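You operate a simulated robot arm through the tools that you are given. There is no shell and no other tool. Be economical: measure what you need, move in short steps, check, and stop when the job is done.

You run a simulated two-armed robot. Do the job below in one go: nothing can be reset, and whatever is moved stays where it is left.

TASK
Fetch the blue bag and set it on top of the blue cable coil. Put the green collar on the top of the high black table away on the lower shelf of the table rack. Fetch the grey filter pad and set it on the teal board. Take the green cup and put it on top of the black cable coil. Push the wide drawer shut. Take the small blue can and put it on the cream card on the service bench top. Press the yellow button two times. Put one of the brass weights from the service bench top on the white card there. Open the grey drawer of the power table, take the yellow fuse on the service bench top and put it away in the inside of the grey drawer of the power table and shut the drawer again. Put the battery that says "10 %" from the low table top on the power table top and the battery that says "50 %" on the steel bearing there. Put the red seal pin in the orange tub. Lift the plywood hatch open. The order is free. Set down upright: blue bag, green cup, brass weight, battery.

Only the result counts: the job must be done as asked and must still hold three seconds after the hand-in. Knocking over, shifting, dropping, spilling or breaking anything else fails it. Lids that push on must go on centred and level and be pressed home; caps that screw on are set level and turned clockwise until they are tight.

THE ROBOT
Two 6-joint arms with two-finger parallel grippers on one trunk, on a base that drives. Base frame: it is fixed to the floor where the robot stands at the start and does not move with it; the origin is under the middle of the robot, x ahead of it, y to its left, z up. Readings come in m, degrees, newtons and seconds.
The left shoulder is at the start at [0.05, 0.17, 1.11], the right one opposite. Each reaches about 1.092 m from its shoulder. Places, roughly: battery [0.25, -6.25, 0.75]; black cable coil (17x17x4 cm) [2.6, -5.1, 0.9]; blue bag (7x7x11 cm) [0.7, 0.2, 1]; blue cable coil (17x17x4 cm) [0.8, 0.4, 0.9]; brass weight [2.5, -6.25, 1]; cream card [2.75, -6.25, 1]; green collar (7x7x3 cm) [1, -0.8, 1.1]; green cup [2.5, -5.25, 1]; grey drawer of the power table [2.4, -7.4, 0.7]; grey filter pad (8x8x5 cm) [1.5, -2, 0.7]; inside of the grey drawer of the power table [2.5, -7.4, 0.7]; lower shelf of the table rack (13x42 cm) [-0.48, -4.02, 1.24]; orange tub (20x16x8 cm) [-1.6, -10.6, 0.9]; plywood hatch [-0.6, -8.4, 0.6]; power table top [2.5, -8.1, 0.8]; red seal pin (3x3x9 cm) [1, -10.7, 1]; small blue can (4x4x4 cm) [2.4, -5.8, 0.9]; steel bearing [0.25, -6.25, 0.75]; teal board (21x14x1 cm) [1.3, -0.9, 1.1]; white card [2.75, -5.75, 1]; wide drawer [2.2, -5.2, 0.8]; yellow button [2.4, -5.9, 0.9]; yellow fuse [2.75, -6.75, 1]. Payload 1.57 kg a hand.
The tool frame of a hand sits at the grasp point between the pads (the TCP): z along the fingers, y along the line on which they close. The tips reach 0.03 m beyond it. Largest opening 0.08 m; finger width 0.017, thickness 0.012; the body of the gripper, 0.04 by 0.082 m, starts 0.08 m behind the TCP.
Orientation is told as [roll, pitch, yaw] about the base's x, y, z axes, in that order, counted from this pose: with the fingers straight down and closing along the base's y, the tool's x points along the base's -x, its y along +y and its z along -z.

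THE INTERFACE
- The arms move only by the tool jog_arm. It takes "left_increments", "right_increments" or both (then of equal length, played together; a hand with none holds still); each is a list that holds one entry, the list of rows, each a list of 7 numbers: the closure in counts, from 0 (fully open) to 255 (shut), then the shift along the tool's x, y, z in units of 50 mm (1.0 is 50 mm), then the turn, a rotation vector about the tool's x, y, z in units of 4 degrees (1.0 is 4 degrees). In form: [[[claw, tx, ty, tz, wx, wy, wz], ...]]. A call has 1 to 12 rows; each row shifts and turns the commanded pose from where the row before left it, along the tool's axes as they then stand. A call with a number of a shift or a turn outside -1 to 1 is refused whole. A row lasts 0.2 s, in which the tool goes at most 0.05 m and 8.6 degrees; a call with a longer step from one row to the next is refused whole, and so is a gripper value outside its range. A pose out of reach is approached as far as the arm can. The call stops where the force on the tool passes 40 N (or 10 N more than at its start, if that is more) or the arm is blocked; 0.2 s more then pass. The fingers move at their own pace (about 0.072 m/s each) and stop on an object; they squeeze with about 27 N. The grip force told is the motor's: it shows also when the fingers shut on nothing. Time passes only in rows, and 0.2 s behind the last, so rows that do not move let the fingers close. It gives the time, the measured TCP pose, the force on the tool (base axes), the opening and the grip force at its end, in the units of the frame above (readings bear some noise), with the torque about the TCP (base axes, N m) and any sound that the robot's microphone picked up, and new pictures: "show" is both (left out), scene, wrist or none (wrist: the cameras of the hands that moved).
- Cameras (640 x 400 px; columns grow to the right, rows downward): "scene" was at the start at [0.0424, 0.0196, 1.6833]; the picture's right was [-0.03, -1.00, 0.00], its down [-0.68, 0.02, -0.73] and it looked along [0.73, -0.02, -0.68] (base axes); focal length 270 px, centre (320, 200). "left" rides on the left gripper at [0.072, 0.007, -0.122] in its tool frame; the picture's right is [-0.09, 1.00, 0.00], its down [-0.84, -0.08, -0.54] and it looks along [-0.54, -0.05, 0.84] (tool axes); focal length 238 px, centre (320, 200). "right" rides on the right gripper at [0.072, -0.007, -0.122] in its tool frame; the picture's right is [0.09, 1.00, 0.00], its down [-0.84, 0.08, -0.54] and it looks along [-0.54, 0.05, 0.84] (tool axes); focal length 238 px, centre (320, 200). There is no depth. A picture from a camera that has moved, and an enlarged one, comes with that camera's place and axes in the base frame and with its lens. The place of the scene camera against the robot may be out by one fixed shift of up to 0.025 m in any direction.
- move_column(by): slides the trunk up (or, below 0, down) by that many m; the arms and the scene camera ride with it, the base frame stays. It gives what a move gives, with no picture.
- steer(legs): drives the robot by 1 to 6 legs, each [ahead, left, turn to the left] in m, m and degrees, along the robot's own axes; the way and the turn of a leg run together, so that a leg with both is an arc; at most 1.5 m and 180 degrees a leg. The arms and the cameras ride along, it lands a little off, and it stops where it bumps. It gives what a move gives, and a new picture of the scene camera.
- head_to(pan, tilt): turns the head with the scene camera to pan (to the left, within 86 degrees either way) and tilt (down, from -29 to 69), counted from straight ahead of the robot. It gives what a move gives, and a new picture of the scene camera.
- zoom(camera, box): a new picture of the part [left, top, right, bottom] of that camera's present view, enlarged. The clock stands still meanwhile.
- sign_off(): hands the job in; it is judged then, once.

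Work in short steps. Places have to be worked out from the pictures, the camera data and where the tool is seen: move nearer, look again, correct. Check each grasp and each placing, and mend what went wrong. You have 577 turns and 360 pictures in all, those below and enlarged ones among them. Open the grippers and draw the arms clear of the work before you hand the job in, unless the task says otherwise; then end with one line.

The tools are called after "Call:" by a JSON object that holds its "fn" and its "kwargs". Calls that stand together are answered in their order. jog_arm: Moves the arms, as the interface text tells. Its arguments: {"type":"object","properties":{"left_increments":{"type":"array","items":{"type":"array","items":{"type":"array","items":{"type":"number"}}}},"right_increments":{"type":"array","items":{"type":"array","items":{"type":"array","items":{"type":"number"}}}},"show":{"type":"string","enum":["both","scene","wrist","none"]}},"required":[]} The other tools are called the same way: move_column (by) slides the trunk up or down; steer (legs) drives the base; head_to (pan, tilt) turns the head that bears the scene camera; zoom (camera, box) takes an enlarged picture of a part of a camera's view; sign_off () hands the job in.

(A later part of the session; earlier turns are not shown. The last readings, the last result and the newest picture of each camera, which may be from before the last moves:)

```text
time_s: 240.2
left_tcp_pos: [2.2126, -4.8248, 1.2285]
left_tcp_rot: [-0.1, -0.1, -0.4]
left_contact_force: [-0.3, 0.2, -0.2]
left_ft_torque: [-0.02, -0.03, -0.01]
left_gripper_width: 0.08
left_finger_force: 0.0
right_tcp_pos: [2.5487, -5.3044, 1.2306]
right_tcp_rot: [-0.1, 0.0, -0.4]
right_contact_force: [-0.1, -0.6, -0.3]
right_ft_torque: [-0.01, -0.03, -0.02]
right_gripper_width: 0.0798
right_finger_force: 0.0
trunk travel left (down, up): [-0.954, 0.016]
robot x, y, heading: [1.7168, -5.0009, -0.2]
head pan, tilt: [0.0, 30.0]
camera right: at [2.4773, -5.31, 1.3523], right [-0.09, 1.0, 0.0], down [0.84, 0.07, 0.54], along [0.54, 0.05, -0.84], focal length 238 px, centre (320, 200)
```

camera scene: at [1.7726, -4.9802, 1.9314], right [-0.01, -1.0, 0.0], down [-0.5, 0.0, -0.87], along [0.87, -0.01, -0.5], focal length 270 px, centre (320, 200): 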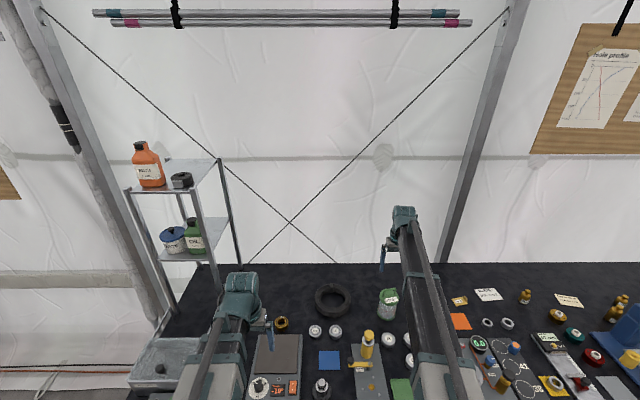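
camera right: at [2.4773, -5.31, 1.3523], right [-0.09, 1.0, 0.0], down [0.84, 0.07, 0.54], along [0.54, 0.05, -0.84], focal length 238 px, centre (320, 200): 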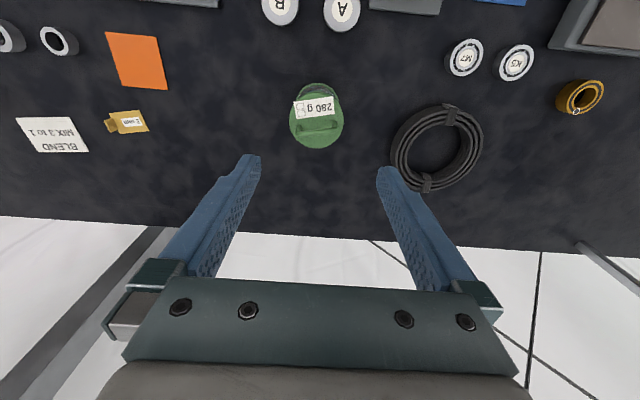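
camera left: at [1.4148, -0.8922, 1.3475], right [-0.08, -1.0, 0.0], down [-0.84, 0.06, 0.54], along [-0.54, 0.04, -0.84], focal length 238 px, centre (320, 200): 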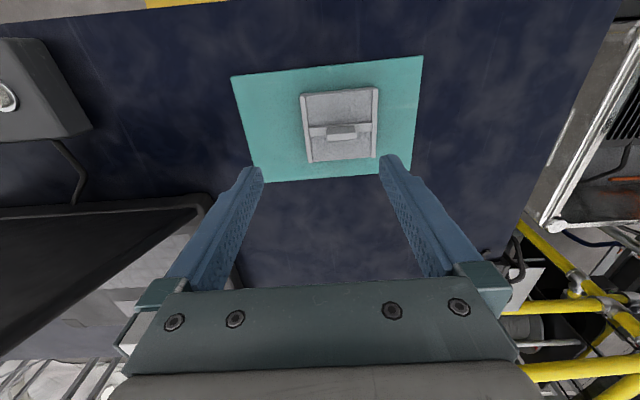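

The cup lid is at [2.57, −5.306, 0.985]. I adjust and lower to inspect the handle.

Call:
{"fn": "jog_arm", "kwargs": {"right_increments": [[[0, -0.42, 0, 0, 0, 0, 0], [0, 0, 0, 0, 0, 0, 0]]], "show": "none"}}

Call:
{"fn": "move_column", "kwargs": {"by": -0.12}}

Call:
{"fn": "jog_arm", "kwargs": {"right_increments": [[[0, 0, 0, 0, 0, 0, 0]]], "show": "wrist"}}

```text
time_s: 240.8
left_tcp_pos: [2.2136, -4.8256, 1.2291]
left_tcp_rot: [-0.1, -0.1, -0.4]
left_contact_force: [-0.7, 0.1, -0.6]
left_ft_torque: [-0.03, -0.02, 0.0]
left_gripper_width: 0.0801
left_finger_force: 0.2
right_tcp_pos: [2.5704, -5.3047, 1.2281]
right_tcp_rot: [0.1, 0.0, -0.3]
right_contact_force: [0.3, -0.7, 0.5]
right_ft_torque: [-0.02, -0.06, 0.01]
right_gripper_width: 0.0801
right_finger_force: 0.1
trunk travel left (down, up): [-0.954, 0.016]
robot x, y, heading: [1.7215, -5.0012, -0.3]
head pan, tilt: [0.0, 30.0]
```

```text
time_s: 242.3
left_tcp_pos: [2.2135, -4.826, 1.1082]
left_tcp_rot: [0.0, -0.1, -0.4]
left_contact_force: [-0.2, 0.4, -0.1]
left_ft_torque: [-0.01, -0.01, -0.04]
left_gripper_width: 0.0799
left_finger_force: 0.1
right_tcp_pos: [2.5709, -5.3039, 1.1098]
right_tcp_rot: [0.0, 0.0, -0.3]
right_contact_force: [0.5, 0.1, 1.3]
right_ft_torque: [0.03, 0.01, 0.01]
right_gripper_width: 0.0803
right_finger_force: 0.0
trunk travel left (down, up): [-0.834, 0.136]
robot x, y, heading: [1.7221, -5.0005, -0.5]
head pan, tilt: [0.0, 30.0]
```

```text
time_s: 242.7
left_tcp_pos: [2.2137, -4.826, 1.1089]
left_tcp_rot: [-0.2, 0.1, -0.4]
left_contact_force: [0.1, -1.0, 0.3]
left_ft_torque: [0.03, -0.01, 0.01]
left_gripper_width: 0.0799
left_finger_force: 0.1
right_tcp_pos: [2.5714, -5.3052, 1.1085]
right_tcp_rot: [0.0, 0.1, -0.3]
right_contact_force: [-0.8, -0.2, 0.7]
right_ft_torque: [0.02, 0.01, 0.02]
right_gripper_width: 0.0798
right_finger_force: 0.1
trunk travel left (down, up): [-0.834, 0.136]
robot x, y, heading: [1.7191, -5.0019, -0.5]
head pan, tilt: [0.0, 30.0]
camera right: at [2.4995, -5.3107, 1.2317], right [-0.09, 1.0, 0.0], down [0.84, 0.07, 0.54], along [0.54, 0.05, -0.84], focal length 238 px, centre (320, 200)
```

right: 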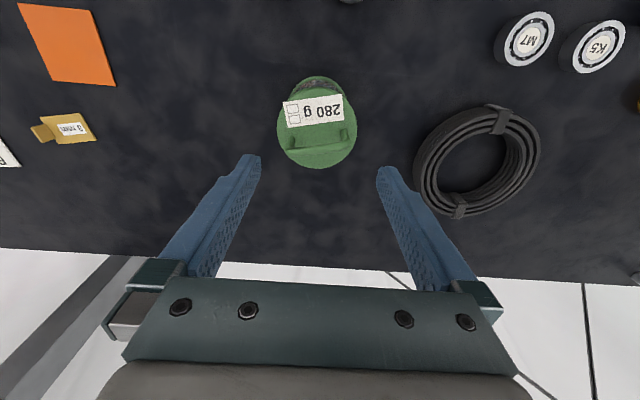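

The handle is at about [2.57, −5.302]. I lower 4.5 cm and look again.

Call:
{"fn": "move_column", "kwargs": {"by": -0.045}}

Call:
{"fn": "jog_arm", "kwargs": {"right_increments": [[[0, 0, 0, 0, 0, 0, 0]]], "show": "wrist"}}

```text
time_s: 243.6
left_tcp_pos: [2.2155, -4.8253, 1.0633]
left_tcp_rot: [-0.1, -0.1, -0.4]
left_contact_force: [0.8, -0.6, 0.9]
left_ft_torque: [0.01, -0.01, -0.01]
left_gripper_width: 0.0797
left_finger_force: 0.0
right_tcp_pos: [2.5706, -5.3043, 1.0634]
right_tcp_rot: [0.0, 0.1, -0.4]
right_contact_force: [-0.9, -0.7, 0.3]
right_ft_torque: [-0.01, 0.0, 0.03]
right_gripper_width: 0.08
right_finger_force: 0.0
trunk travel left (down, up): [-0.789, 0.181]
robot x, y, heading: [1.7156, -5.0013, -0.4]
head pan, tilt: [0.0, 30.0]
```

```text
time_s: 244.0
left_tcp_pos: [2.2147, -4.827, 1.0628]
left_tcp_rot: [-0.1, -0.1, -0.5]
left_contact_force: [-0.3, -0.1, 0.3]
left_ft_torque: [0.01, 0.0, 0.0]
left_gripper_width: 0.0801
left_finger_force: 0.0
right_tcp_pos: [2.5709, -5.3042, 1.0635]
right_tcp_rot: [0.1, 0.0, -0.2]
right_contact_force: [0.0, 0.5, -0.6]
right_ft_torque: [0.03, -0.01, 0.02]
right_gripper_width: 0.08
right_finger_force: 0.1
trunk travel left (down, up): [-0.789, 0.181]
robot x, y, heading: [1.7175, -5.0021, -0.3]
head pan, tilt: [0.0, 30.0]
camera right: at [2.4995, -5.3107, 1.1867], right [-0.09, 1.0, 0.0], down [0.84, 0.07, 0.54], along [0.54, 0.05, -0.84], focal length 238 px, centre (320, 200)
```

right: 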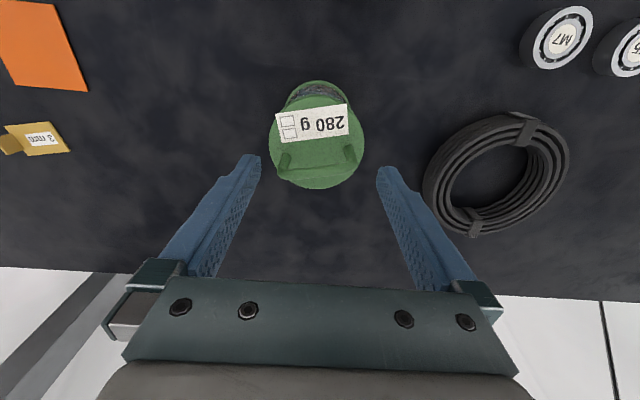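

I continue down in small steps with the fingers straddling the handle.

Call:
{"fn": "move_column", "kwargs": {"by": -0.025}}

Call:
{"fn": "jog_arm", "kwargs": {"right_increments": [[[0, 0, 0, 0, 0, 0, 0]]], "show": "wrist"}}

Call:
{"fn": "zoom", "kwargs": {"camera": "right", "box": [220, 60, 420, 220]}}

```text
time_s: 244.7
left_tcp_pos: [2.213, -4.8258, 1.039]
left_tcp_rot: [-0.1, -0.1, -0.4]
left_contact_force: [0.1, -0.6, -0.4]
left_ft_torque: [-0.01, 0.03, 0.0]
left_gripper_width: 0.0798
left_finger_force: 0.0
right_tcp_pos: [2.5701, -5.3041, 1.0386]
right_tcp_rot: [-0.1, 0.1, -0.4]
right_contact_force: [1.0, 0.3, 0.1]
right_ft_torque: [0.01, -0.04, -0.03]
right_gripper_width: 0.0802
right_finger_force: 0.1
trunk travel left (down, up): [-0.764, 0.206]
robot x, y, heading: [1.7212, -4.9996, -0.6]
head pan, tilt: [0.0, 30.0]
```

```text
time_s: 245.1
left_tcp_pos: [2.215, -4.8267, 1.0381]
left_tcp_rot: [-0.2, 0.0, -0.4]
left_contact_force: [-0.2, -0.2, -0.1]
left_ft_torque: [-0.01, 0.02, -0.01]
left_gripper_width: 0.0799
left_finger_force: 0.2
right_tcp_pos: [2.5707, -5.3042, 1.0384]
right_tcp_rot: [0.0, 0.1, -0.4]
right_contact_force: [-0.2, 0.2, -0.4]
right_ft_torque: [0.03, 0.01, 0.0]
right_gripper_width: 0.0799
right_finger_force: 0.1
trunk travel left (down, up): [-0.764, 0.206]
robot x, y, heading: [1.7175, -5.0003, -0.7]
head pan, tilt: [0.0, 30.0]
camera right: at [2.4995, -5.3107, 1.1617], right [-0.09, 1.0, 0.0], down [0.84, 0.07, 0.54], along [0.54, 0.05, -0.84], focal length 238 px, centre (320, 200)
```

right: 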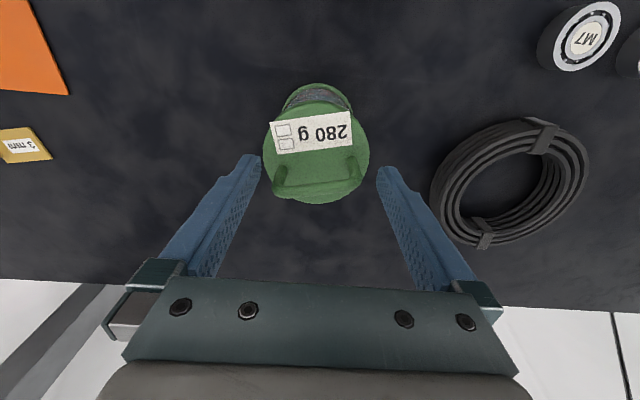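

```text
2.50 times, centred on (320, 140) of right
camera zoom: at [2.4995, -5.3107, 1.1617], right [-0.09, 1.0, 0.0], down [0.84, 0.07, 0.54], along [0.54, 0.05, -0.84], focal length 596 px, centre (320, 350)
```

zoom: 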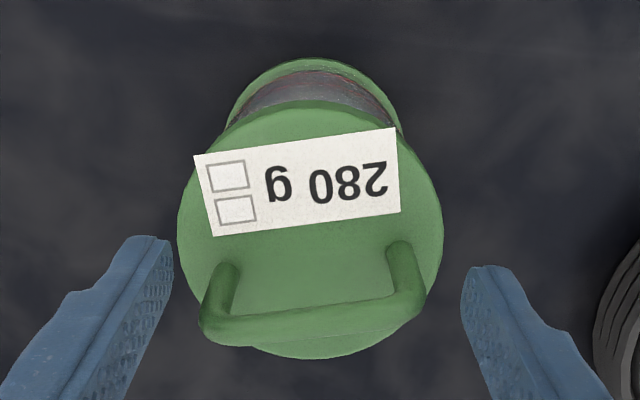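

The handle is at x≈2.584 with its top at about 1.012. I shift 1.3 cm forward, lower 2 cm and close.

Call:
{"fn": "jog_arm", "kwargs": {"right_increments": [[[0, -0.26, 0, 0, 0, 0, 0], [0, 0, 0, 0, 0, 0, 0]]], "show": "none"}}

Call:
{"fn": "move_column", "kwargs": {"by": -0.02}}

Call:
{"fn": "jog_arm", "kwargs": {"right_increments": [[[255, 0, 0, 0, 0, 0, 0], [255, 0, 0, 0, 0, 0, 0], [255, 0, 0, 0, 0, 0, 0]]], "show": "wrist"}}

```text
time_s: 245.7
left_tcp_pos: [2.2155, -4.8266, 1.039]
left_tcp_rot: [-0.1, 0.0, -0.4]
left_contact_force: [-0.3, 0.3, -0.4]
left_ft_torque: [0.01, -0.01, 0.01]
left_gripper_width: 0.0802
left_finger_force: 0.0
right_tcp_pos: [2.5835, -5.3039, 1.0378]
right_tcp_rot: [0.0, 0.1, -0.3]
right_contact_force: [0.0, -0.1, 0.1]
right_ft_torque: [-0.01, 0.0, 0.02]
right_gripper_width: 0.0799
right_finger_force: 0.2
trunk travel left (down, up): [-0.764, 0.206]
robot x, y, heading: [1.7203, -5.0016, -0.3]
head pan, tilt: [0.0, 30.0]
```

```text
time_s: 246.4
left_tcp_pos: [2.2128, -4.8249, 1.0215]
left_tcp_rot: [-0.1, -0.2, -0.5]
left_contact_force: [-0.7, 0.5, -0.2]
left_ft_torque: [-0.02, 0.01, -0.02]
left_gripper_width: 0.0799
left_finger_force: 0.1
right_tcp_pos: [2.583, -5.3059, 1.0206]
right_tcp_rot: [-0.2, -0.3, -0.1]
right_contact_force: [0.9, 0.8, 29.1]
right_ft_torque: [-1.17, 0.12, -0.02]
right_gripper_width: 0.0794
right_finger_force: 0.2
trunk travel left (down, up): [-0.744, 0.226]
robot x, y, heading: [1.7232, -5.0007, -0.4]
head pan, tilt: [0.0, 30.0]
stopped: the force on the tool passed its limit at 45 N (the readings are from after the stop); the commanded pose is now the measured one
```

```text
time_s: 247.2
left_tcp_pos: [2.2124, -4.8249, 1.0197]
left_tcp_rot: [-0.2, -0.2, -0.4]
left_contact_force: [0.9, 0.6, 0.2]
left_ft_torque: [0.01, 0.02, 0.0]
left_gripper_width: 0.08
left_finger_force: 0.2
right_tcp_pos: [2.5836, -5.3028, 1.022]
right_tcp_rot: [-0.1, -0.3, -0.1]
right_contact_force: [0.9, 5.0, 34.6]
right_ft_torque: [-0.92, 0.16, 0.03]
right_gripper_width: 0.0699
right_finger_force: 27.2
trunk travel left (down, up): [-0.744, 0.226]
robot x, y, heading: [1.7205, -5.0001, -0.3]
head pan, tilt: [0.0, 30.0]
camera right: at [2.5112, -5.3093, 1.1444], right [-0.09, 1.0, 0.0], down [0.83, 0.08, 0.55], along [0.54, 0.04, -0.84], focal length 238 px, centre (320, 200)
```

right: 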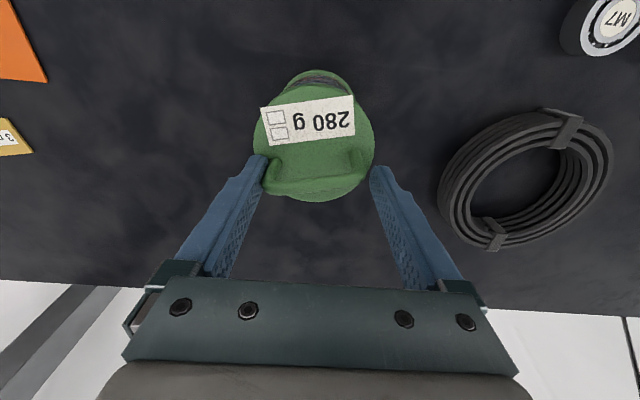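

The fingers closed on the lid rim (about 7 cm wide), so the lid is higher than I thought. I raise, open and re-centre.

Call:
{"fn": "jog_arm", "kwargs": {"right_increments": [[[0, 0, 0, 0, 0, 0, 0], [0, 0, 0, 0, 0, 0, 0]]], "show": "none"}}

Call:
{"fn": "move_column", "kwargs": {"by": 0.04}}

Call:
{"fn": "jog_arm", "kwargs": {"right_increments": [[[0, 0, 0, 0, 0, 0, 0]]], "show": "wrist"}}

```text
time_s: 247.8
left_tcp_pos: [2.2126, -4.8246, 1.0199]
left_tcp_rot: [-0.2, -0.2, -0.5]
left_contact_force: [0.3, -0.6, 0.1]
left_ft_torque: [-0.03, 0.02, 0.04]
left_gripper_width: 0.0799
left_finger_force: 0.1
right_tcp_pos: [2.5835, -5.305, 1.0205]
right_tcp_rot: [-0.3, -0.2, -0.2]
right_contact_force: [2.7, 4.5, 35.6]
right_ft_torque: [-1.07, 0.0, 0.09]
right_gripper_width: 0.0768
right_finger_force: 0.1
trunk travel left (down, up): [-0.744, 0.226]
robot x, y, heading: [1.7184, -5.001, -0.2]
head pan, tilt: [0.0, 30.0]
```

```text
time_s: 248.7
left_tcp_pos: [2.214, -4.8257, 1.0582]
left_tcp_rot: [0.0, -0.1, -0.4]
left_contact_force: [0.5, -0.6, 0.9]
left_ft_torque: [0.01, 0.01, 0.0]
left_gripper_width: 0.0801
left_finger_force: 0.0
right_tcp_pos: [2.5858, -5.3068, 1.0584]
right_tcp_rot: [-0.2, -0.2, -0.3]
right_contact_force: [-0.5, 0.1, 0.1]
right_ft_torque: [0.01, -0.01, 0.02]
right_gripper_width: 0.0799
right_finger_force: 0.1
trunk travel left (down, up): [-0.784, 0.186]
robot x, y, heading: [1.7201, -5.0029, -0.5]
head pan, tilt: [0.0, 30.0]
```

```text
time_s: 249.1
left_tcp_pos: [2.2142, -4.8268, 1.0596]
left_tcp_rot: [-0.1, -0.1, -0.4]
left_contact_force: [-0.6, 0.1, 0.1]
left_ft_torque: [0.0, 0.0, 0.0]
left_gripper_width: 0.08
left_finger_force: 0.0
right_tcp_pos: [2.5846, -5.305, 1.0578]
right_tcp_rot: [-0.2, -0.1, -0.3]
right_contact_force: [0.1, 0.3, -0.1]
right_ft_torque: [0.0, 0.02, 0.0]
right_gripper_width: 0.0799
right_finger_force: 0.1
trunk travel left (down, up): [-0.784, 0.186]
robot x, y, heading: [1.7248, -5.0, -0.1]
head pan, tilt: [0.0, 30.0]
camera right: at [2.5137, -5.3116, 1.1818], right [-0.09, 1.0, 0.0], down [0.84, 0.08, 0.54], along [0.54, 0.04, -0.84], focal length 238 px, centre (320, 200)
```

right: 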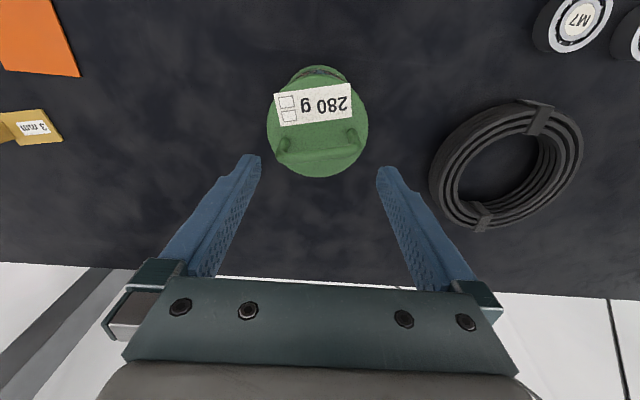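

With a 7 cm lid at z≈1.015, its centre is at [2.561, −5.311]. I re-centre and lower around it.

Call:
{"fn": "jog_arm", "kwargs": {"right_increments": [[[0, 0.47, -0.12, 0, 0, 0, 0], [0, 0, 0, 0, 0, 0, 0]]], "show": "none"}}

Call:
{"fn": "move_column", "kwargs": {"by": -0.03}}

Call:
{"fn": "move_column", "kwargs": {"by": -0.025}}

Call:
{"fn": "jog_arm", "kwargs": {"right_increments": [[[0, 0, 0, 0, 0, 0, 0]]], "show": "wrist"}}

```text
time_s: 249.7
left_tcp_pos: [2.2148, -4.8265, 1.0591]
left_tcp_rot: [-0.1, 0.0, -0.4]
left_contact_force: [-0.6, 0.2, -0.1]
left_ft_torque: [0.01, 0.01, 0.02]
left_gripper_width: 0.0797
left_finger_force: 0.2
right_tcp_pos: [2.5625, -5.3114, 1.0592]
right_tcp_rot: [-0.2, -0.1, -0.1]
right_contact_force: [-0.4, -0.1, 0.3]
right_ft_torque: [-0.02, -0.01, 0.02]
right_gripper_width: 0.0801
right_finger_force: 0.0
trunk travel left (down, up): [-0.784, 0.186]
robot x, y, heading: [1.7209, -5.0048, -0.4]
head pan, tilt: [0.0, 30.0]
```

```text
time_s: 250.4
left_tcp_pos: [2.2152, -4.8263, 1.0286]
left_tcp_rot: [-0.1, -0.1, -0.4]
left_contact_force: [0.0, -0.7, 0.4]
left_ft_torque: [-0.01, 0.0, 0.02]
left_gripper_width: 0.08
left_finger_force: 0.0
right_tcp_pos: [2.5619, -5.3101, 1.0283]
right_tcp_rot: [-0.3, -0.2, -0.2]
right_contact_force: [0.6, 0.3, 1.0]
right_ft_torque: [-0.01, -0.01, 0.01]
right_gripper_width: 0.0798
right_finger_force: 0.1
trunk travel left (down, up): [-0.754, 0.216]
robot x, y, heading: [1.719, -4.999, -0.5]
head pan, tilt: [0.0, 30.0]
```

```text
time_s: 250.8
left_tcp_pos: [2.2129, -4.8251, 1.0216]
left_tcp_rot: [-0.2, 0.0, -0.3]
left_contact_force: [0.8, -0.9, 0.2]
left_ft_torque: [0.01, -0.01, 0.0]
left_gripper_width: 0.0801
left_finger_force: 0.0
right_tcp_pos: [2.5593, -5.3082, 1.0207]
right_tcp_rot: [0.2, -0.3, -0.2]
right_contact_force: [-4.4, 2.0, 20.6]
right_ft_torque: [-0.42, 0.06, -0.04]
right_gripper_width: 0.08
right_finger_force: 0.0
trunk travel left (down, up): [-0.745, 0.225]
robot x, y, heading: [1.72, -5.0024, -0.8]
head pan, tilt: [0.0, 30.0]
stopped: the force on the tool passed its limit at 113 N (the readings are from after the stop); the commanded pose is now the measured one
```

```text
time_s: 251.2
left_tcp_pos: [2.2137, -4.8256, 1.0216]
left_tcp_rot: [-0.2, -0.1, -0.4]
left_contact_force: [-0.3, 0.6, 0.0]
left_ft_torque: [0.04, -0.01, 0.02]
left_gripper_width: 0.0798
left_finger_force: 0.0
right_tcp_pos: [2.5601, -5.3082, 1.0224]
right_tcp_rot: [0.2, -0.2, -0.2]
right_contact_force: [-6.9, 2.9, 19.3]
right_ft_torque: [-0.22, 0.09, -0.09]
right_gripper_width: 0.0798
right_finger_force: 0.0
trunk travel left (down, up): [-0.745, 0.225]
robot x, y, heading: [1.7206, -5.0044, -0.3]
head pan, tilt: [0.0, 30.0]
camera right: at [2.4878, -5.3157, 1.1448], right [-0.09, 1.0, 0.0], down [0.83, 0.07, 0.55], along [0.54, 0.05, -0.84], focal length 238 px, centre (320, 200)
```

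right: 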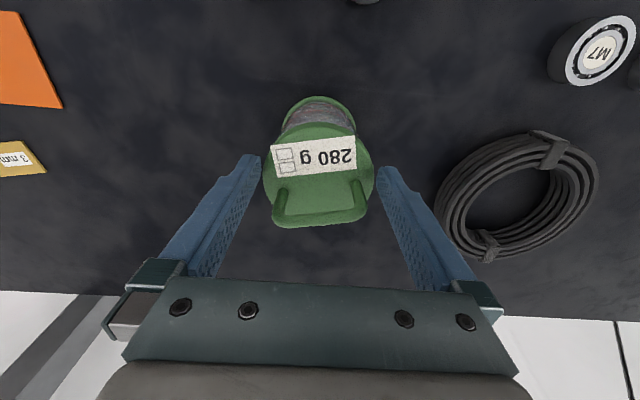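

The tips rest on the lid (z≈0.99, about 8 cm wide), so the handle is the thing to grip, at x≈2.576. I raise 7 mm, shift 1.6 cm forward and close on it.

Call:
{"fn": "move_column", "kwargs": {"by": 0.008}}

Call:
{"fn": "jog_arm", "kwargs": {"right_increments": [[[0, -0.32, 0, 0, 0, 0, 0], [255, 0, 0, 0, 0, 0, 0], [255, 0, 0, 0, 0, 0, 0], [255, 0, 0, 0, 0, 0, 0], [255, 0, 0, 0, 0, 0, 0]]], "show": "wrist"}}

```text
time_s: 251.8
left_tcp_pos: [2.2147, -4.8249, 1.0284]
left_tcp_rot: [-0.1, 0.1, -0.4]
left_contact_force: [-0.8, 0.8, -0.7]
left_ft_torque: [0.0, 0.01, -0.04]
left_gripper_width: 0.0801
left_finger_force: 0.0
right_tcp_pos: [2.5625, -5.3091, 1.0276]
right_tcp_rot: [0.3, -0.3, -0.2]
right_contact_force: [-0.8, 0.0, -0.6]
right_ft_torque: [-0.01, -0.01, 0.0]
right_gripper_width: 0.08
right_finger_force: 0.0
trunk travel left (down, up): [-0.753, 0.217]
robot x, y, heading: [1.7217, -5.0021, -0.4]
head pan, tilt: [0.0, 30.0]
```

```text
time_s: 253.0
left_tcp_pos: [2.215, -4.8265, 1.029]
left_tcp_rot: [-0.1, -0.1, -0.5]
left_contact_force: [-0.4, -0.2, -0.1]
left_ft_torque: [-0.03, 0.02, 0.03]
left_gripper_width: 0.08
left_finger_force: 0.0
right_tcp_pos: [2.5789, -5.3109, 1.0283]
right_tcp_rot: [0.1, -0.2, -0.2]
right_contact_force: [-0.8, -0.1, 0.7]
right_ft_torque: [0.05, 0.04, 0.03]
right_gripper_width: 0.0083
right_finger_force: 27.2
trunk travel left (down, up): [-0.753, 0.217]
robot x, y, heading: [1.7244, -4.9992, -0.6]
head pan, tilt: [0.0, 30.0]
camera right: at [2.507, -5.3174, 1.1508], right [-0.09, 1.0, 0.0], down [0.84, 0.07, 0.55], along [0.54, 0.05, -0.84], focal length 238 px, centre (320, 200)
```

right: 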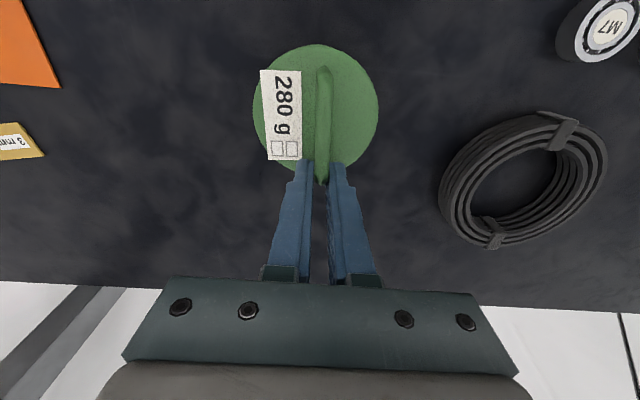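

The cup swivelled so its handle now lies along x and is gripped thin, at one end. I open slightly, slide back to the handle's middle and grip again.

Call:
{"fn": "jog_arm", "kwargs": {"right_increments": [[[170, 0, 0, 0, 0, 0, 0], [170, 0.36, 0, 0, 0, 0, 0], [170, 0.36, 0, 0, 0, 0, 0], [255, 0, 0, 0, 0, 0, 0], [255, 0, 0, 0, 0, 0, 0], [255, 0, 0, 0, 0, 0, 0]]], "show": "wrist"}}

```text
time_s: 254.4
left_tcp_pos: [2.2152, -4.8262, 1.0279]
left_tcp_rot: [-0.2, -0.1, -0.4]
left_contact_force: [-0.8, 0.2, -0.7]
left_ft_torque: [-0.02, -0.02, 0.04]
left_gripper_width: 0.0803
left_finger_force: 0.1
right_tcp_pos: [2.5439, -5.3086, 1.0281]
right_tcp_rot: [0.2, -0.2, -0.2]
right_contact_force: [-0.4, 0.7, 0.1]
right_ft_torque: [-0.01, 0.02, 0.03]
right_gripper_width: 0.0078
right_finger_force: 27.0
trunk travel left (down, up): [-0.753, 0.217]
robot x, y, heading: [1.7211, -5.0015, -0.2]
head pan, tilt: [0.0, 30.0]
camera right: at [2.4712, -5.3168, 1.1508], right [-0.09, 1.0, 0.0], down [0.84, 0.07, 0.55], along [0.54, 0.05, -0.84], focal length 238 px, centre (320, 200)
```

right: 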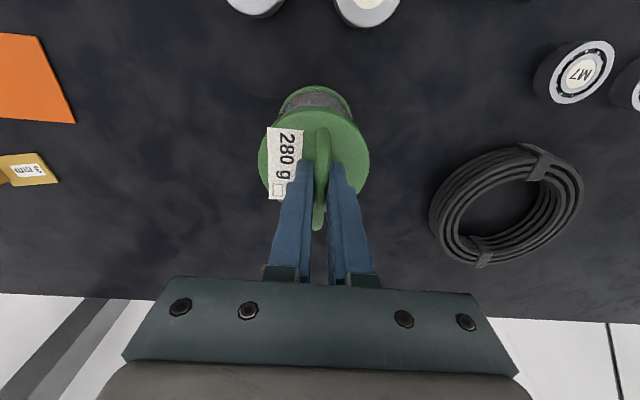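

The handle is gripped mid-span. I lift and check.

Call:
{"fn": "move_column", "kwargs": {"by": 0.08}}

Call:
{"fn": "jog_arm", "kwargs": {"right_increments": [[[255, 0, 0, 0, 0, 0, 0]]], "show": "wrist"}}

```text
time_s: 255.6
left_tcp_pos: [2.2159, -4.8265, 1.1074]
left_tcp_rot: [-0.1, 0.1, -0.4]
left_contact_force: [0.4, 0.5, 0.8]
left_ft_torque: [0.02, -0.01, 0.0]
left_gripper_width: 0.0801
left_finger_force: 0.1
right_tcp_pos: [2.5451, -5.3094, 1.1081]
right_tcp_rot: [0.3, -0.2, -0.1]
right_contact_force: [-0.1, 0.2, -3.3]
right_ft_torque: [-0.03, 0.02, 0.01]
right_gripper_width: 0.0075
right_finger_force: 26.7
trunk travel left (down, up): [-0.833, 0.137]
robot x, y, heading: [1.7196, -5.0037, -0.5]
head pan, tilt: [0.0, 30.0]
```

```text
time_s: 256.0
left_tcp_pos: [2.2174, -4.8266, 1.1086]
left_tcp_rot: [-0.1, 0.0, -0.3]
left_contact_force: [-0.2, 0.7, -0.2]
left_ft_torque: [-0.02, -0.01, 0.0]
left_gripper_width: 0.0801
left_finger_force: 0.2
right_tcp_pos: [2.543, -5.3102, 1.1066]
right_tcp_rot: [0.2, -0.1, -0.1]
right_contact_force: [-0.3, -0.5, -3.7]
right_ft_torque: [0.01, -0.03, -0.01]
right_gripper_width: 0.0076
right_finger_force: 27.2
trunk travel left (down, up): [-0.833, 0.137]
robot x, y, heading: [1.7211, -5.0024, -0.0]
head pan, tilt: [0.0, 30.0]
camera right: at [2.4717, -5.3169, 1.2304], right [-0.09, 1.0, 0.0], down [0.84, 0.07, 0.54], along [0.54, 0.05, -0.84], focal length 238 px, centre (320, 200)
```

right: 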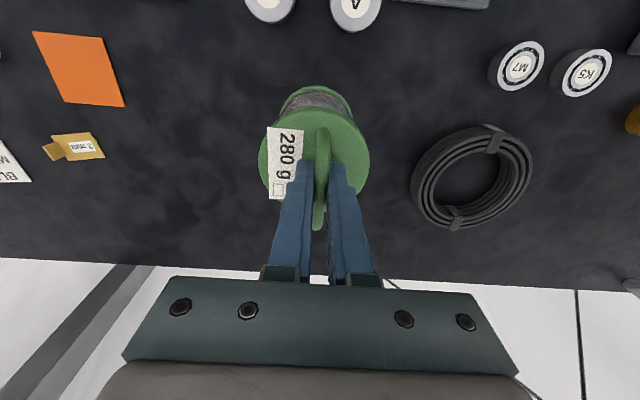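

The cup is held whole (about 0.36 kg). I carry it over the black coil at about [2.606, −5.088].

Call:
{"fn": "jog_arm", "kwargs": {"right_increments": [[[255, -0.288, 0.904, 0, 0, 0, 0], [255, -0.288, 0.904, 0, 0, 0, 0], [255, -0.288, 0.904, 0, 0, 0, 0], [255, -0.288, 0.904, 0, 0, 0, 0], [255, -0.288, 0.904, 0, 0, 0, 0], [255, 0, 0, 0, 0, 0, 0]]], "show": "wrist"}}

```text
time_s: 257.4
left_tcp_pos: [2.215, -4.8265, 1.1082]
left_tcp_rot: [-0.2, 0.0, -0.5]
left_contact_force: [-0.3, -0.3, 0.9]
left_ft_torque: [0.01, 0.01, -0.03]
left_gripper_width: 0.0801
left_finger_force: 0.1
right_tcp_pos: [2.618, -5.0827, 1.1066]
right_tcp_rot: [0.3, -0.2, -0.3]
right_contact_force: [-0.2, -0.2, -3.1]
right_ft_torque: [0.0, -0.02, 0.03]
right_gripper_width: 0.0077
right_finger_force: 26.8
trunk travel left (down, up): [-0.833, 0.137]
robot x, y, heading: [1.7212, -5.0015, -0.2]
head pan, tilt: [0.0, 30.0]
camera right: at [2.545, -5.0895, 1.2305], right [-0.09, 1.0, 0.0], down [0.84, 0.07, 0.55], along [0.54, 0.05, -0.84], focal length 238 px, centre (320, 200)
```

right: 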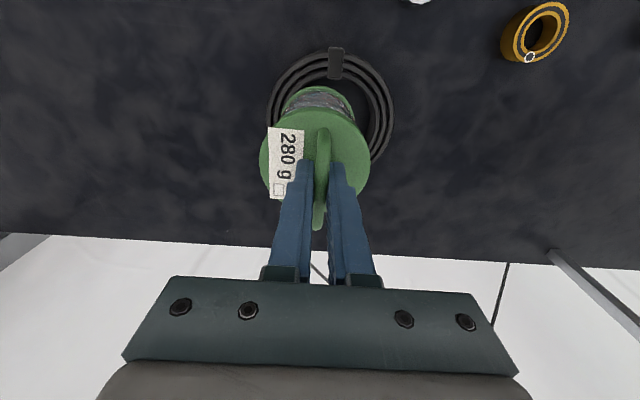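

The coil centre reads y≈−5.072, so I shift 1.5 cm and lower.

Call:
{"fn": "jog_arm", "kwargs": {"right_increments": [[[255, 0, 0.3, 0, 0, 0, 0], [255, 0, 0, 0, 0, 0, 0]]], "show": "none"}}

Call:
{"fn": "move_column", "kwargs": {"by": -0.032}}

Call:
{"fn": "move_column", "kwargs": {"by": -0.007}}

Call:
{"fn": "move_column", "kwargs": {"by": -0.004}}

```text
time_s: 258.0
left_tcp_pos: [2.2157, -4.8258, 1.1081]
left_tcp_rot: [-0.1, 0.0, -0.4]
left_contact_force: [0.4, -0.4, 0.5]
left_ft_torque: [-0.01, -0.02, 0.0]
left_gripper_width: 0.0798
left_finger_force: 0.1
right_tcp_pos: [2.6164, -5.0676, 1.1078]
right_tcp_rot: [0.1, -0.1, -0.3]
right_contact_force: [-0.3, 0.6, -2.6]
right_ft_torque: [0.02, 0.01, -0.01]
right_gripper_width: 0.0075
right_finger_force: 27.4
trunk travel left (down, up): [-0.833, 0.137]
robot x, y, heading: [1.7218, -5.0043, -0.4]
head pan, tilt: [0.0, 30.0]
```

```text
time_s: 258.7
left_tcp_pos: [2.2151, -4.8265, 1.0755]
left_tcp_rot: [-0.1, 0.0, -0.4]
left_contact_force: [0.3, -1.0, -0.3]
left_ft_torque: [-0.02, 0.01, -0.01]
left_gripper_width: 0.0797
left_finger_force: 0.1
right_tcp_pos: [2.6173, -5.0683, 1.0746]
right_tcp_rot: [0.3, -0.2, -0.2]
right_contact_force: [0.0, 0.5, -3.1]
right_ft_torque: [0.02, 0.02, 0.02]
right_gripper_width: 0.0076
right_finger_force: 26.8
trunk travel left (down, up): [-0.801, 0.169]
robot x, y, heading: [1.7214, -5.0009, -0.5]
head pan, tilt: [0.0, 30.0]
```

```text
time_s: 259.3
left_tcp_pos: [2.2167, -4.8264, 1.0695]
left_tcp_rot: [-0.1, 0.0, -0.4]
left_contact_force: [0.0, -0.8, 0.1]
left_ft_torque: [0.01, -0.03, 0.02]
left_gripper_width: 0.0799
left_finger_force: 0.0
right_tcp_pos: [2.617, -5.0676, 1.0679]
right_tcp_rot: [0.2, -0.1, -0.2]
right_contact_force: [-0.5, 0.6, -3.2]
right_ft_torque: [-0.01, -0.01, 0.0]
right_gripper_width: 0.0078
right_finger_force: 27.5
trunk travel left (down, up): [-0.794, 0.176]
robot x, y, heading: [1.7208, -5.0024, -0.5]
head pan, tilt: [0.0, 30.0]
```

```text
time_s: 259.8
left_tcp_pos: [2.2151, -4.8272, 1.0637]
left_tcp_rot: [-0.1, 0.0, -0.4]
left_contact_force: [-0.8, -0.1, -0.3]
left_ft_torque: [-0.01, 0.0, -0.02]
left_gripper_width: 0.0799
left_finger_force: 0.1
right_tcp_pos: [2.6152, -5.0675, 1.0648]
right_tcp_rot: [0.2, -0.2, -0.2]
right_contact_force: [-0.5, -0.1, -2.6]
right_ft_torque: [0.01, 0.01, 0.01]
right_gripper_width: 0.0076
right_finger_force: 27.3
trunk travel left (down, up): [-0.79, 0.18]
robot x, y, heading: [1.7178, -5.0007, -0.3]
head pan, tilt: [0.0, 30.0]
```

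I keep lowering in small steps until contact.

Call:
{"fn": "move_column", "kwargs": {"by": -0.004}}

Call:
{"fn": "move_column", "kwargs": {"by": -0.004}}

```text
time_s: 260.4
left_tcp_pos: [2.2134, -4.8247, 1.0617]
left_tcp_rot: [-0.1, -0.1, -0.4]
left_contact_force: [0.0, 0.0, -0.1]
left_ft_torque: [0.01, 0.02, -0.01]
left_gripper_width: 0.08
left_finger_force: 0.1
right_tcp_pos: [2.6155, -5.0652, 1.0629]
right_tcp_rot: [0.3, -0.3, -0.2]
right_contact_force: [2.8, 6.0, 20.6]
right_ft_torque: [0.04, -0.16, 0.02]
right_gripper_width: 0.0077
right_finger_force: 27.3
trunk travel left (down, up): [-0.786, 0.184]
robot x, y, heading: [1.7209, -4.9987, -0.2]
head pan, tilt: [0.0, 30.0]
```

```text
time_s: 260.9
left_tcp_pos: [2.2133, -4.8258, 1.057]
left_tcp_rot: [-0.2, -0.1, -0.4]
left_contact_force: [-0.4, 0.2, 0.3]
left_ft_torque: [0.01, -0.01, 0.03]
left_gripper_width: 0.0798
left_finger_force: 0.1
right_tcp_pos: [2.6142, -5.0659, 1.0579]
right_tcp_rot: [0.2, -0.2, -0.2]
right_contact_force: [-0.2, 5.8, 17.2]
right_ft_torque: [0.11, 0.09, -0.05]
right_gripper_width: 0.0075
right_finger_force: 27.1
trunk travel left (down, up): [-0.782, 0.188]
robot x, y, heading: [1.7184, -5.0003, -0.3]
head pan, tilt: [0.0, 30.0]
```

Contact with the coil top. I open partly, lift clear and check.

Call:
{"fn": "jog_arm", "kwargs": {"right_increments": [[[150, 0, 0, 0, 0, 0, 0], [150, 0, 0, 0, 0, 0, 0]]], "show": "none"}}

Call:
{"fn": "move_column", "kwargs": {"by": 0.17}}

Call:
{"fn": "jog_arm", "kwargs": {"right_increments": [[[0, 0.8, 0, 0, 0, 0, 0], [0, 0, 0, 0, 0, 0, 0]]]}}

```text
time_s: 261.5
left_tcp_pos: [2.2149, -4.8273, 1.0563]
left_tcp_rot: [-0.1, -0.1, -0.4]
left_contact_force: [-0.2, 0.4, -0.3]
left_ft_torque: [0.01, 0.03, -0.02]
left_gripper_width: 0.0799
left_finger_force: 0.0
right_tcp_pos: [2.6146, -5.069, 1.0579]
right_tcp_rot: [0.2, -0.2, -0.2]
right_contact_force: [-2.3, 0.5, 12.6]
right_ft_torque: [-0.11, 0.13, -0.1]
right_gripper_width: 0.0303
right_finger_force: 0.1
trunk travel left (down, up): [-0.782, 0.188]
robot x, y, heading: [1.7177, -5.0038, -0.3]
head pan, tilt: [0.0, 30.0]
```

```text
time_s: 263.4
left_tcp_pos: [2.2149, -4.8261, 1.2258]
left_tcp_rot: [-0.1, 0.0, -0.4]
left_contact_force: [0.4, -0.4, 0.4]
left_ft_torque: [0.03, 0.02, -0.02]
left_gripper_width: 0.08
left_finger_force: 0.0
right_tcp_pos: [2.6167, -5.0684, 1.2277]
right_tcp_rot: [0.2, -0.2, -0.1]
right_contact_force: [-0.1, 0.8, 0.5]
right_ft_torque: [-0.02, 0.01, 0.03]
right_gripper_width: 0.033
right_finger_force: 0.1
trunk travel left (down, up): [-0.952, 0.018]
robot x, y, heading: [1.7195, -5.0032, -0.1]
head pan, tilt: [0.0, 30.0]
```

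```text
time_s: 264.0
left_tcp_pos: [2.2156, -4.8258, 1.2265]
left_tcp_rot: [-0.1, 0.0, -0.4]
left_contact_force: [0.0, 0.0, -0.7]
left_ft_torque: [-0.01, 0.07, 0.02]
left_gripper_width: 0.0801
left_finger_force: 0.1
right_tcp_pos: [2.5766, -5.066, 1.2263]
right_tcp_rot: [0.2, 0.0, -0.2]
right_contact_force: [0.1, 0.8, -0.3]
right_ft_torque: [0.02, -0.01, 0.01]
right_gripper_width: 0.0802
right_finger_force: 0.0
trunk travel left (down, up): [-0.952, 0.018]
robot x, y, heading: [1.7215, -4.9994, -0.4]
head pan, tilt: [0.0, 30.0]
camera scene: at [1.7723, -4.9803, 1.9297], right [-0.01, -1.0, 0.0], down [-0.5, 0.0, -0.87], along [0.87, -0.01, -0.5], focal length 270 px, centre (320, 200)
camera right: at [2.5054, -5.0739, 1.349], right [-0.09, 1.0, 0.0], down [0.84, 0.07, 0.54], along [0.54, 0.05, -0.84], focal length 238 px, centre (320, 200)
```

scene: 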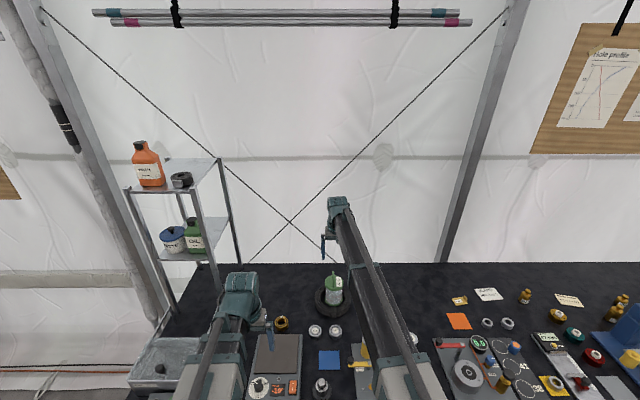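
right: 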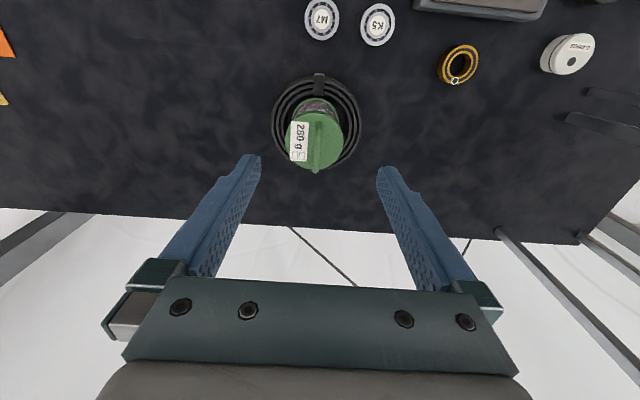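

The cup stands on the coil. Next: I retract the right hand, back off a little and strafe right to the next bench area.

Call:
{"fn": "jog_arm", "kwargs": {"right_increments": [[[0, 0.9, 0, 0, 0, 0, 0], [0, 0.9, 0, 0, 0, 0, 0], [0, 0.9, 0, 0, 0, 0, 0], [0, 0.9, 0, 0, 0, 0, 0], [0, 0.9, 0, 0, 0, 0, 0], [0, 0.9, 0, 0, 0, 0, 0], [0, 0, 0, 0, 0, 0, 0]]], "show": "none"}}

Call:
{"fn": "steer", "kwargs": {"legs": [[-0.2, 0, 0], [0, -0.9, 0]]}}

Call:
{"fn": "head_to", "kwargs": {"pan": 0, "tilt": 42}}

```text
time_s: 265.6
left_tcp_pos: [2.2154, -4.8267, 1.2269]
left_tcp_rot: [-0.2, 0.1, -0.4]
left_contact_force: [-0.1, -0.4, 0.4]
left_ft_torque: [0.01, -0.02, 0.0]
left_gripper_width: 0.08
left_finger_force: 0.1
right_tcp_pos: [2.3073, -5.0657, 1.2275]
right_tcp_rot: [0.2, -0.2, -0.2]
right_contact_force: [-0.3, -0.3, 0.3]
right_ft_torque: [0.02, 0.0, 0.0]
right_gripper_width: 0.0802
right_finger_force: 0.1
trunk travel left (down, up): [-0.952, 0.018]
robot x, y, heading: [1.7208, -5.0016, -0.3]
head pan, tilt: [0.0, 30.0]
```

```text
time_s: 271.6
left_tcp_pos: [2.0111, -5.7311, 1.2272]
left_tcp_rot: [-0.1, 0.0, -0.1]
left_contact_force: [-0.1, -0.5, 0.8]
left_ft_torque: [0.0, -0.01, -0.01]
left_gripper_width: 0.0801
left_finger_force: 0.1
right_tcp_pos: [2.1046, -5.9707, 1.2265]
right_tcp_rot: [0.3, -0.3, 0.1]
right_contact_force: [0.4, 0.7, 0.2]
right_ft_torque: [0.03, 0.05, 0.02]
right_gripper_width: 0.0798
right_finger_force: 0.0
trunk travel left (down, up): [-0.952, 0.018]
robot x, y, heading: [1.5195, -5.91, -0.1]
head pan, tilt: [0.0, 30.0]
camera scene: at [1.5687, -5.8873, 1.9298], right [0.0, -1.0, 0.0], down [-0.5, 0.0, -0.87], along [0.87, 0.0, -0.5], focal length 270 px, centre (320, 200)
```

scene: 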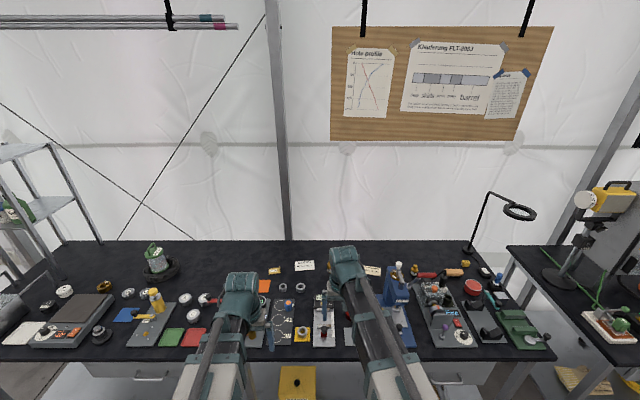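

```text
time_s: 272.3
left_tcp_pos: [2.0129, -5.7305, 1.2254]
left_tcp_rot: [-0.2, 0.0, -0.1]
left_contact_force: [-0.3, -0.2, 0.4]
left_ft_torque: [-0.01, 0.0, 0.0]
left_gripper_width: 0.0797
left_finger_force: 0.1
right_tcp_pos: [2.1053, -5.9696, 1.2277]
right_tcp_rot: [0.1, -0.3, 0.1]
right_contact_force: [-0.4, 0.8, 0.4]
right_ft_torque: [0.02, 0.01, -0.01]
right_gripper_width: 0.0803
right_finger_force: 0.0
trunk travel left (down, up): [-0.952, 0.018]
robot x, y, heading: [1.5203, -5.9096, 0.1]
head pan, tilt: [0.0, 42.0]
camera scene: at [1.5619, -5.8865, 1.9116], right [0.0, -1.0, 0.0], down [-0.67, 0.0, -0.74], along [0.74, 0.0, -0.67], focal length 270 px, centre (320, 200)
```

scene: 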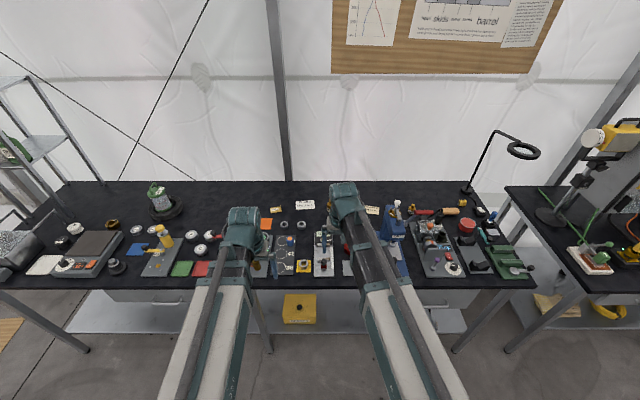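

I take wrist views of both hands for a top-down look at this area.

Call:
{"fn": "jog_arm", "kwargs": {"left_increments": [[[0, -0.9, 0, 0, 0, 0, 0], [0, -0.9, 0, 0, 0, 0, 0], [0, 0, 0, 0, 0, 0, 0]]], "right_increments": [[[0, 0, -0.9, 0, 0, 0, 0], [0, 0, -0.9, 0, 0, 0, 0], [0, 0, -0.9, 0, 0, 0, 0]]], "show": "wrist"}}

```text
time_s: 273.1
left_tcp_pos: [2.1023, -5.7312, 1.2279]
left_tcp_rot: [-0.1, -0.2, -0.1]
left_contact_force: [0.2, -0.4, -0.5]
left_ft_torque: [0.02, 0.0, 0.02]
left_gripper_width: 0.0799
left_finger_force: 0.1
right_tcp_pos: [2.1052, -6.1044, 1.2277]
right_tcp_rot: [0.3, -0.1, 0.0]
right_contact_force: [0.1, -0.3, 0.5]
right_ft_torque: [0.05, -0.02, 0.0]
right_gripper_width: 0.0803
right_finger_force: 0.1
trunk travel left (down, up): [-0.952, 0.018]
robot x, y, heading: [1.5161, -5.9093, -0.1]
head pan, tilt: [0.0, 42.0]
camera right: at [2.0324, -6.112, 1.3497], right [-0.09, 1.0, 0.0], down [0.83, 0.08, 0.55], along [0.54, 0.05, -0.84], focal length 238 px, centre (320, 200)
camera left: at [2.029, -5.7255, 1.3483], right [0.09, 1.0, 0.0], down [0.84, -0.08, 0.54], along [0.54, -0.05, -0.84], focal length 238 px, centre (320, 200)
```

right: 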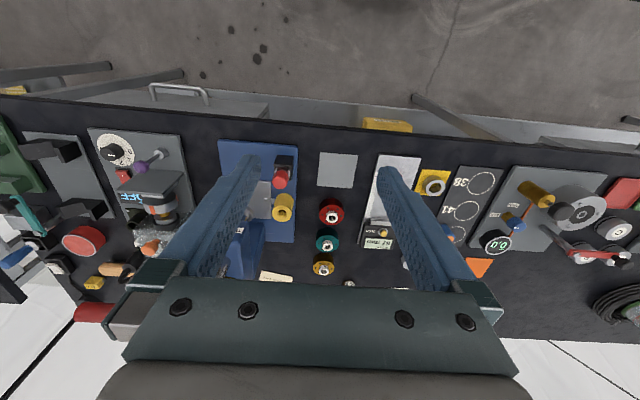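
left: 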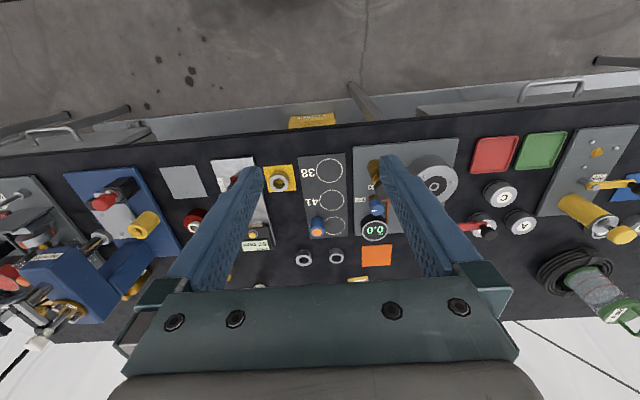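

I zoom both wrist views to identify can, button, weights, cards and fuse.

Call:
{"fn": "zoom", "kwargs": {"camera": "left", "box": [180, 120, 440, 290]}}

Call:
{"fn": "zoom", "kwargs": {"camera": "right", "box": [230, 120, 500, 290]}}

Call:
{"fn": "zoom", "kwargs": {"camera": "scene", "box": [240, 170, 540, 300]}}

```text
2.35 times, centred on (310, 205) of left
camera zoom: at [2.029, -5.7255, 1.3483], right [0.09, 1.0, 0.0], down [0.84, -0.08, 0.54], along [0.54, -0.05, -0.84], focal length 561 px, centre (344, 188)
```

zoom: 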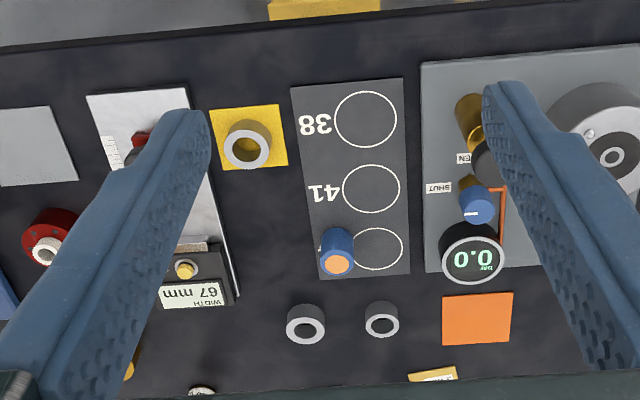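

```text
2.35 times, centred on (365, 205) of right
camera zoom: at [2.0324, -6.112, 1.3497], right [-0.09, 1.0, 0.0], down [0.83, 0.08, 0.55], along [0.54, 0.05, -0.84], focal length 561 px, centre (214, 188)
```

zoom: 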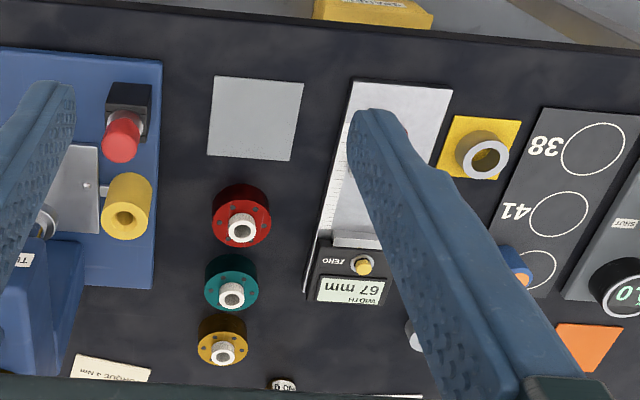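

```text
2.13 times, centred on (390, 235) of scene
camera zoom: at [1.5613, -5.888, 1.9115], right [0.0, -1.0, 0.0], down [-0.67, 0.0, -0.74], along [0.74, 0.0, -0.67], focal length 575 px, centre (171, 125)
```

zoom: 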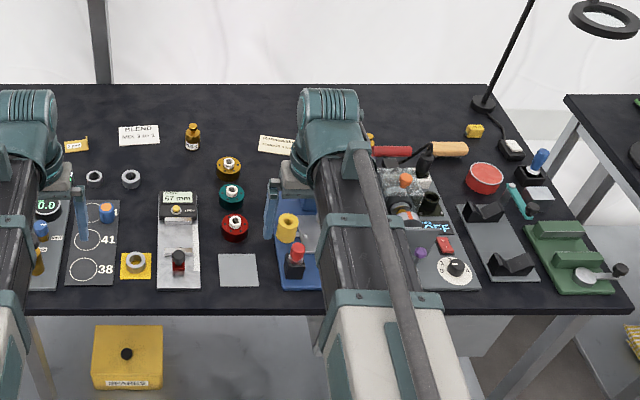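

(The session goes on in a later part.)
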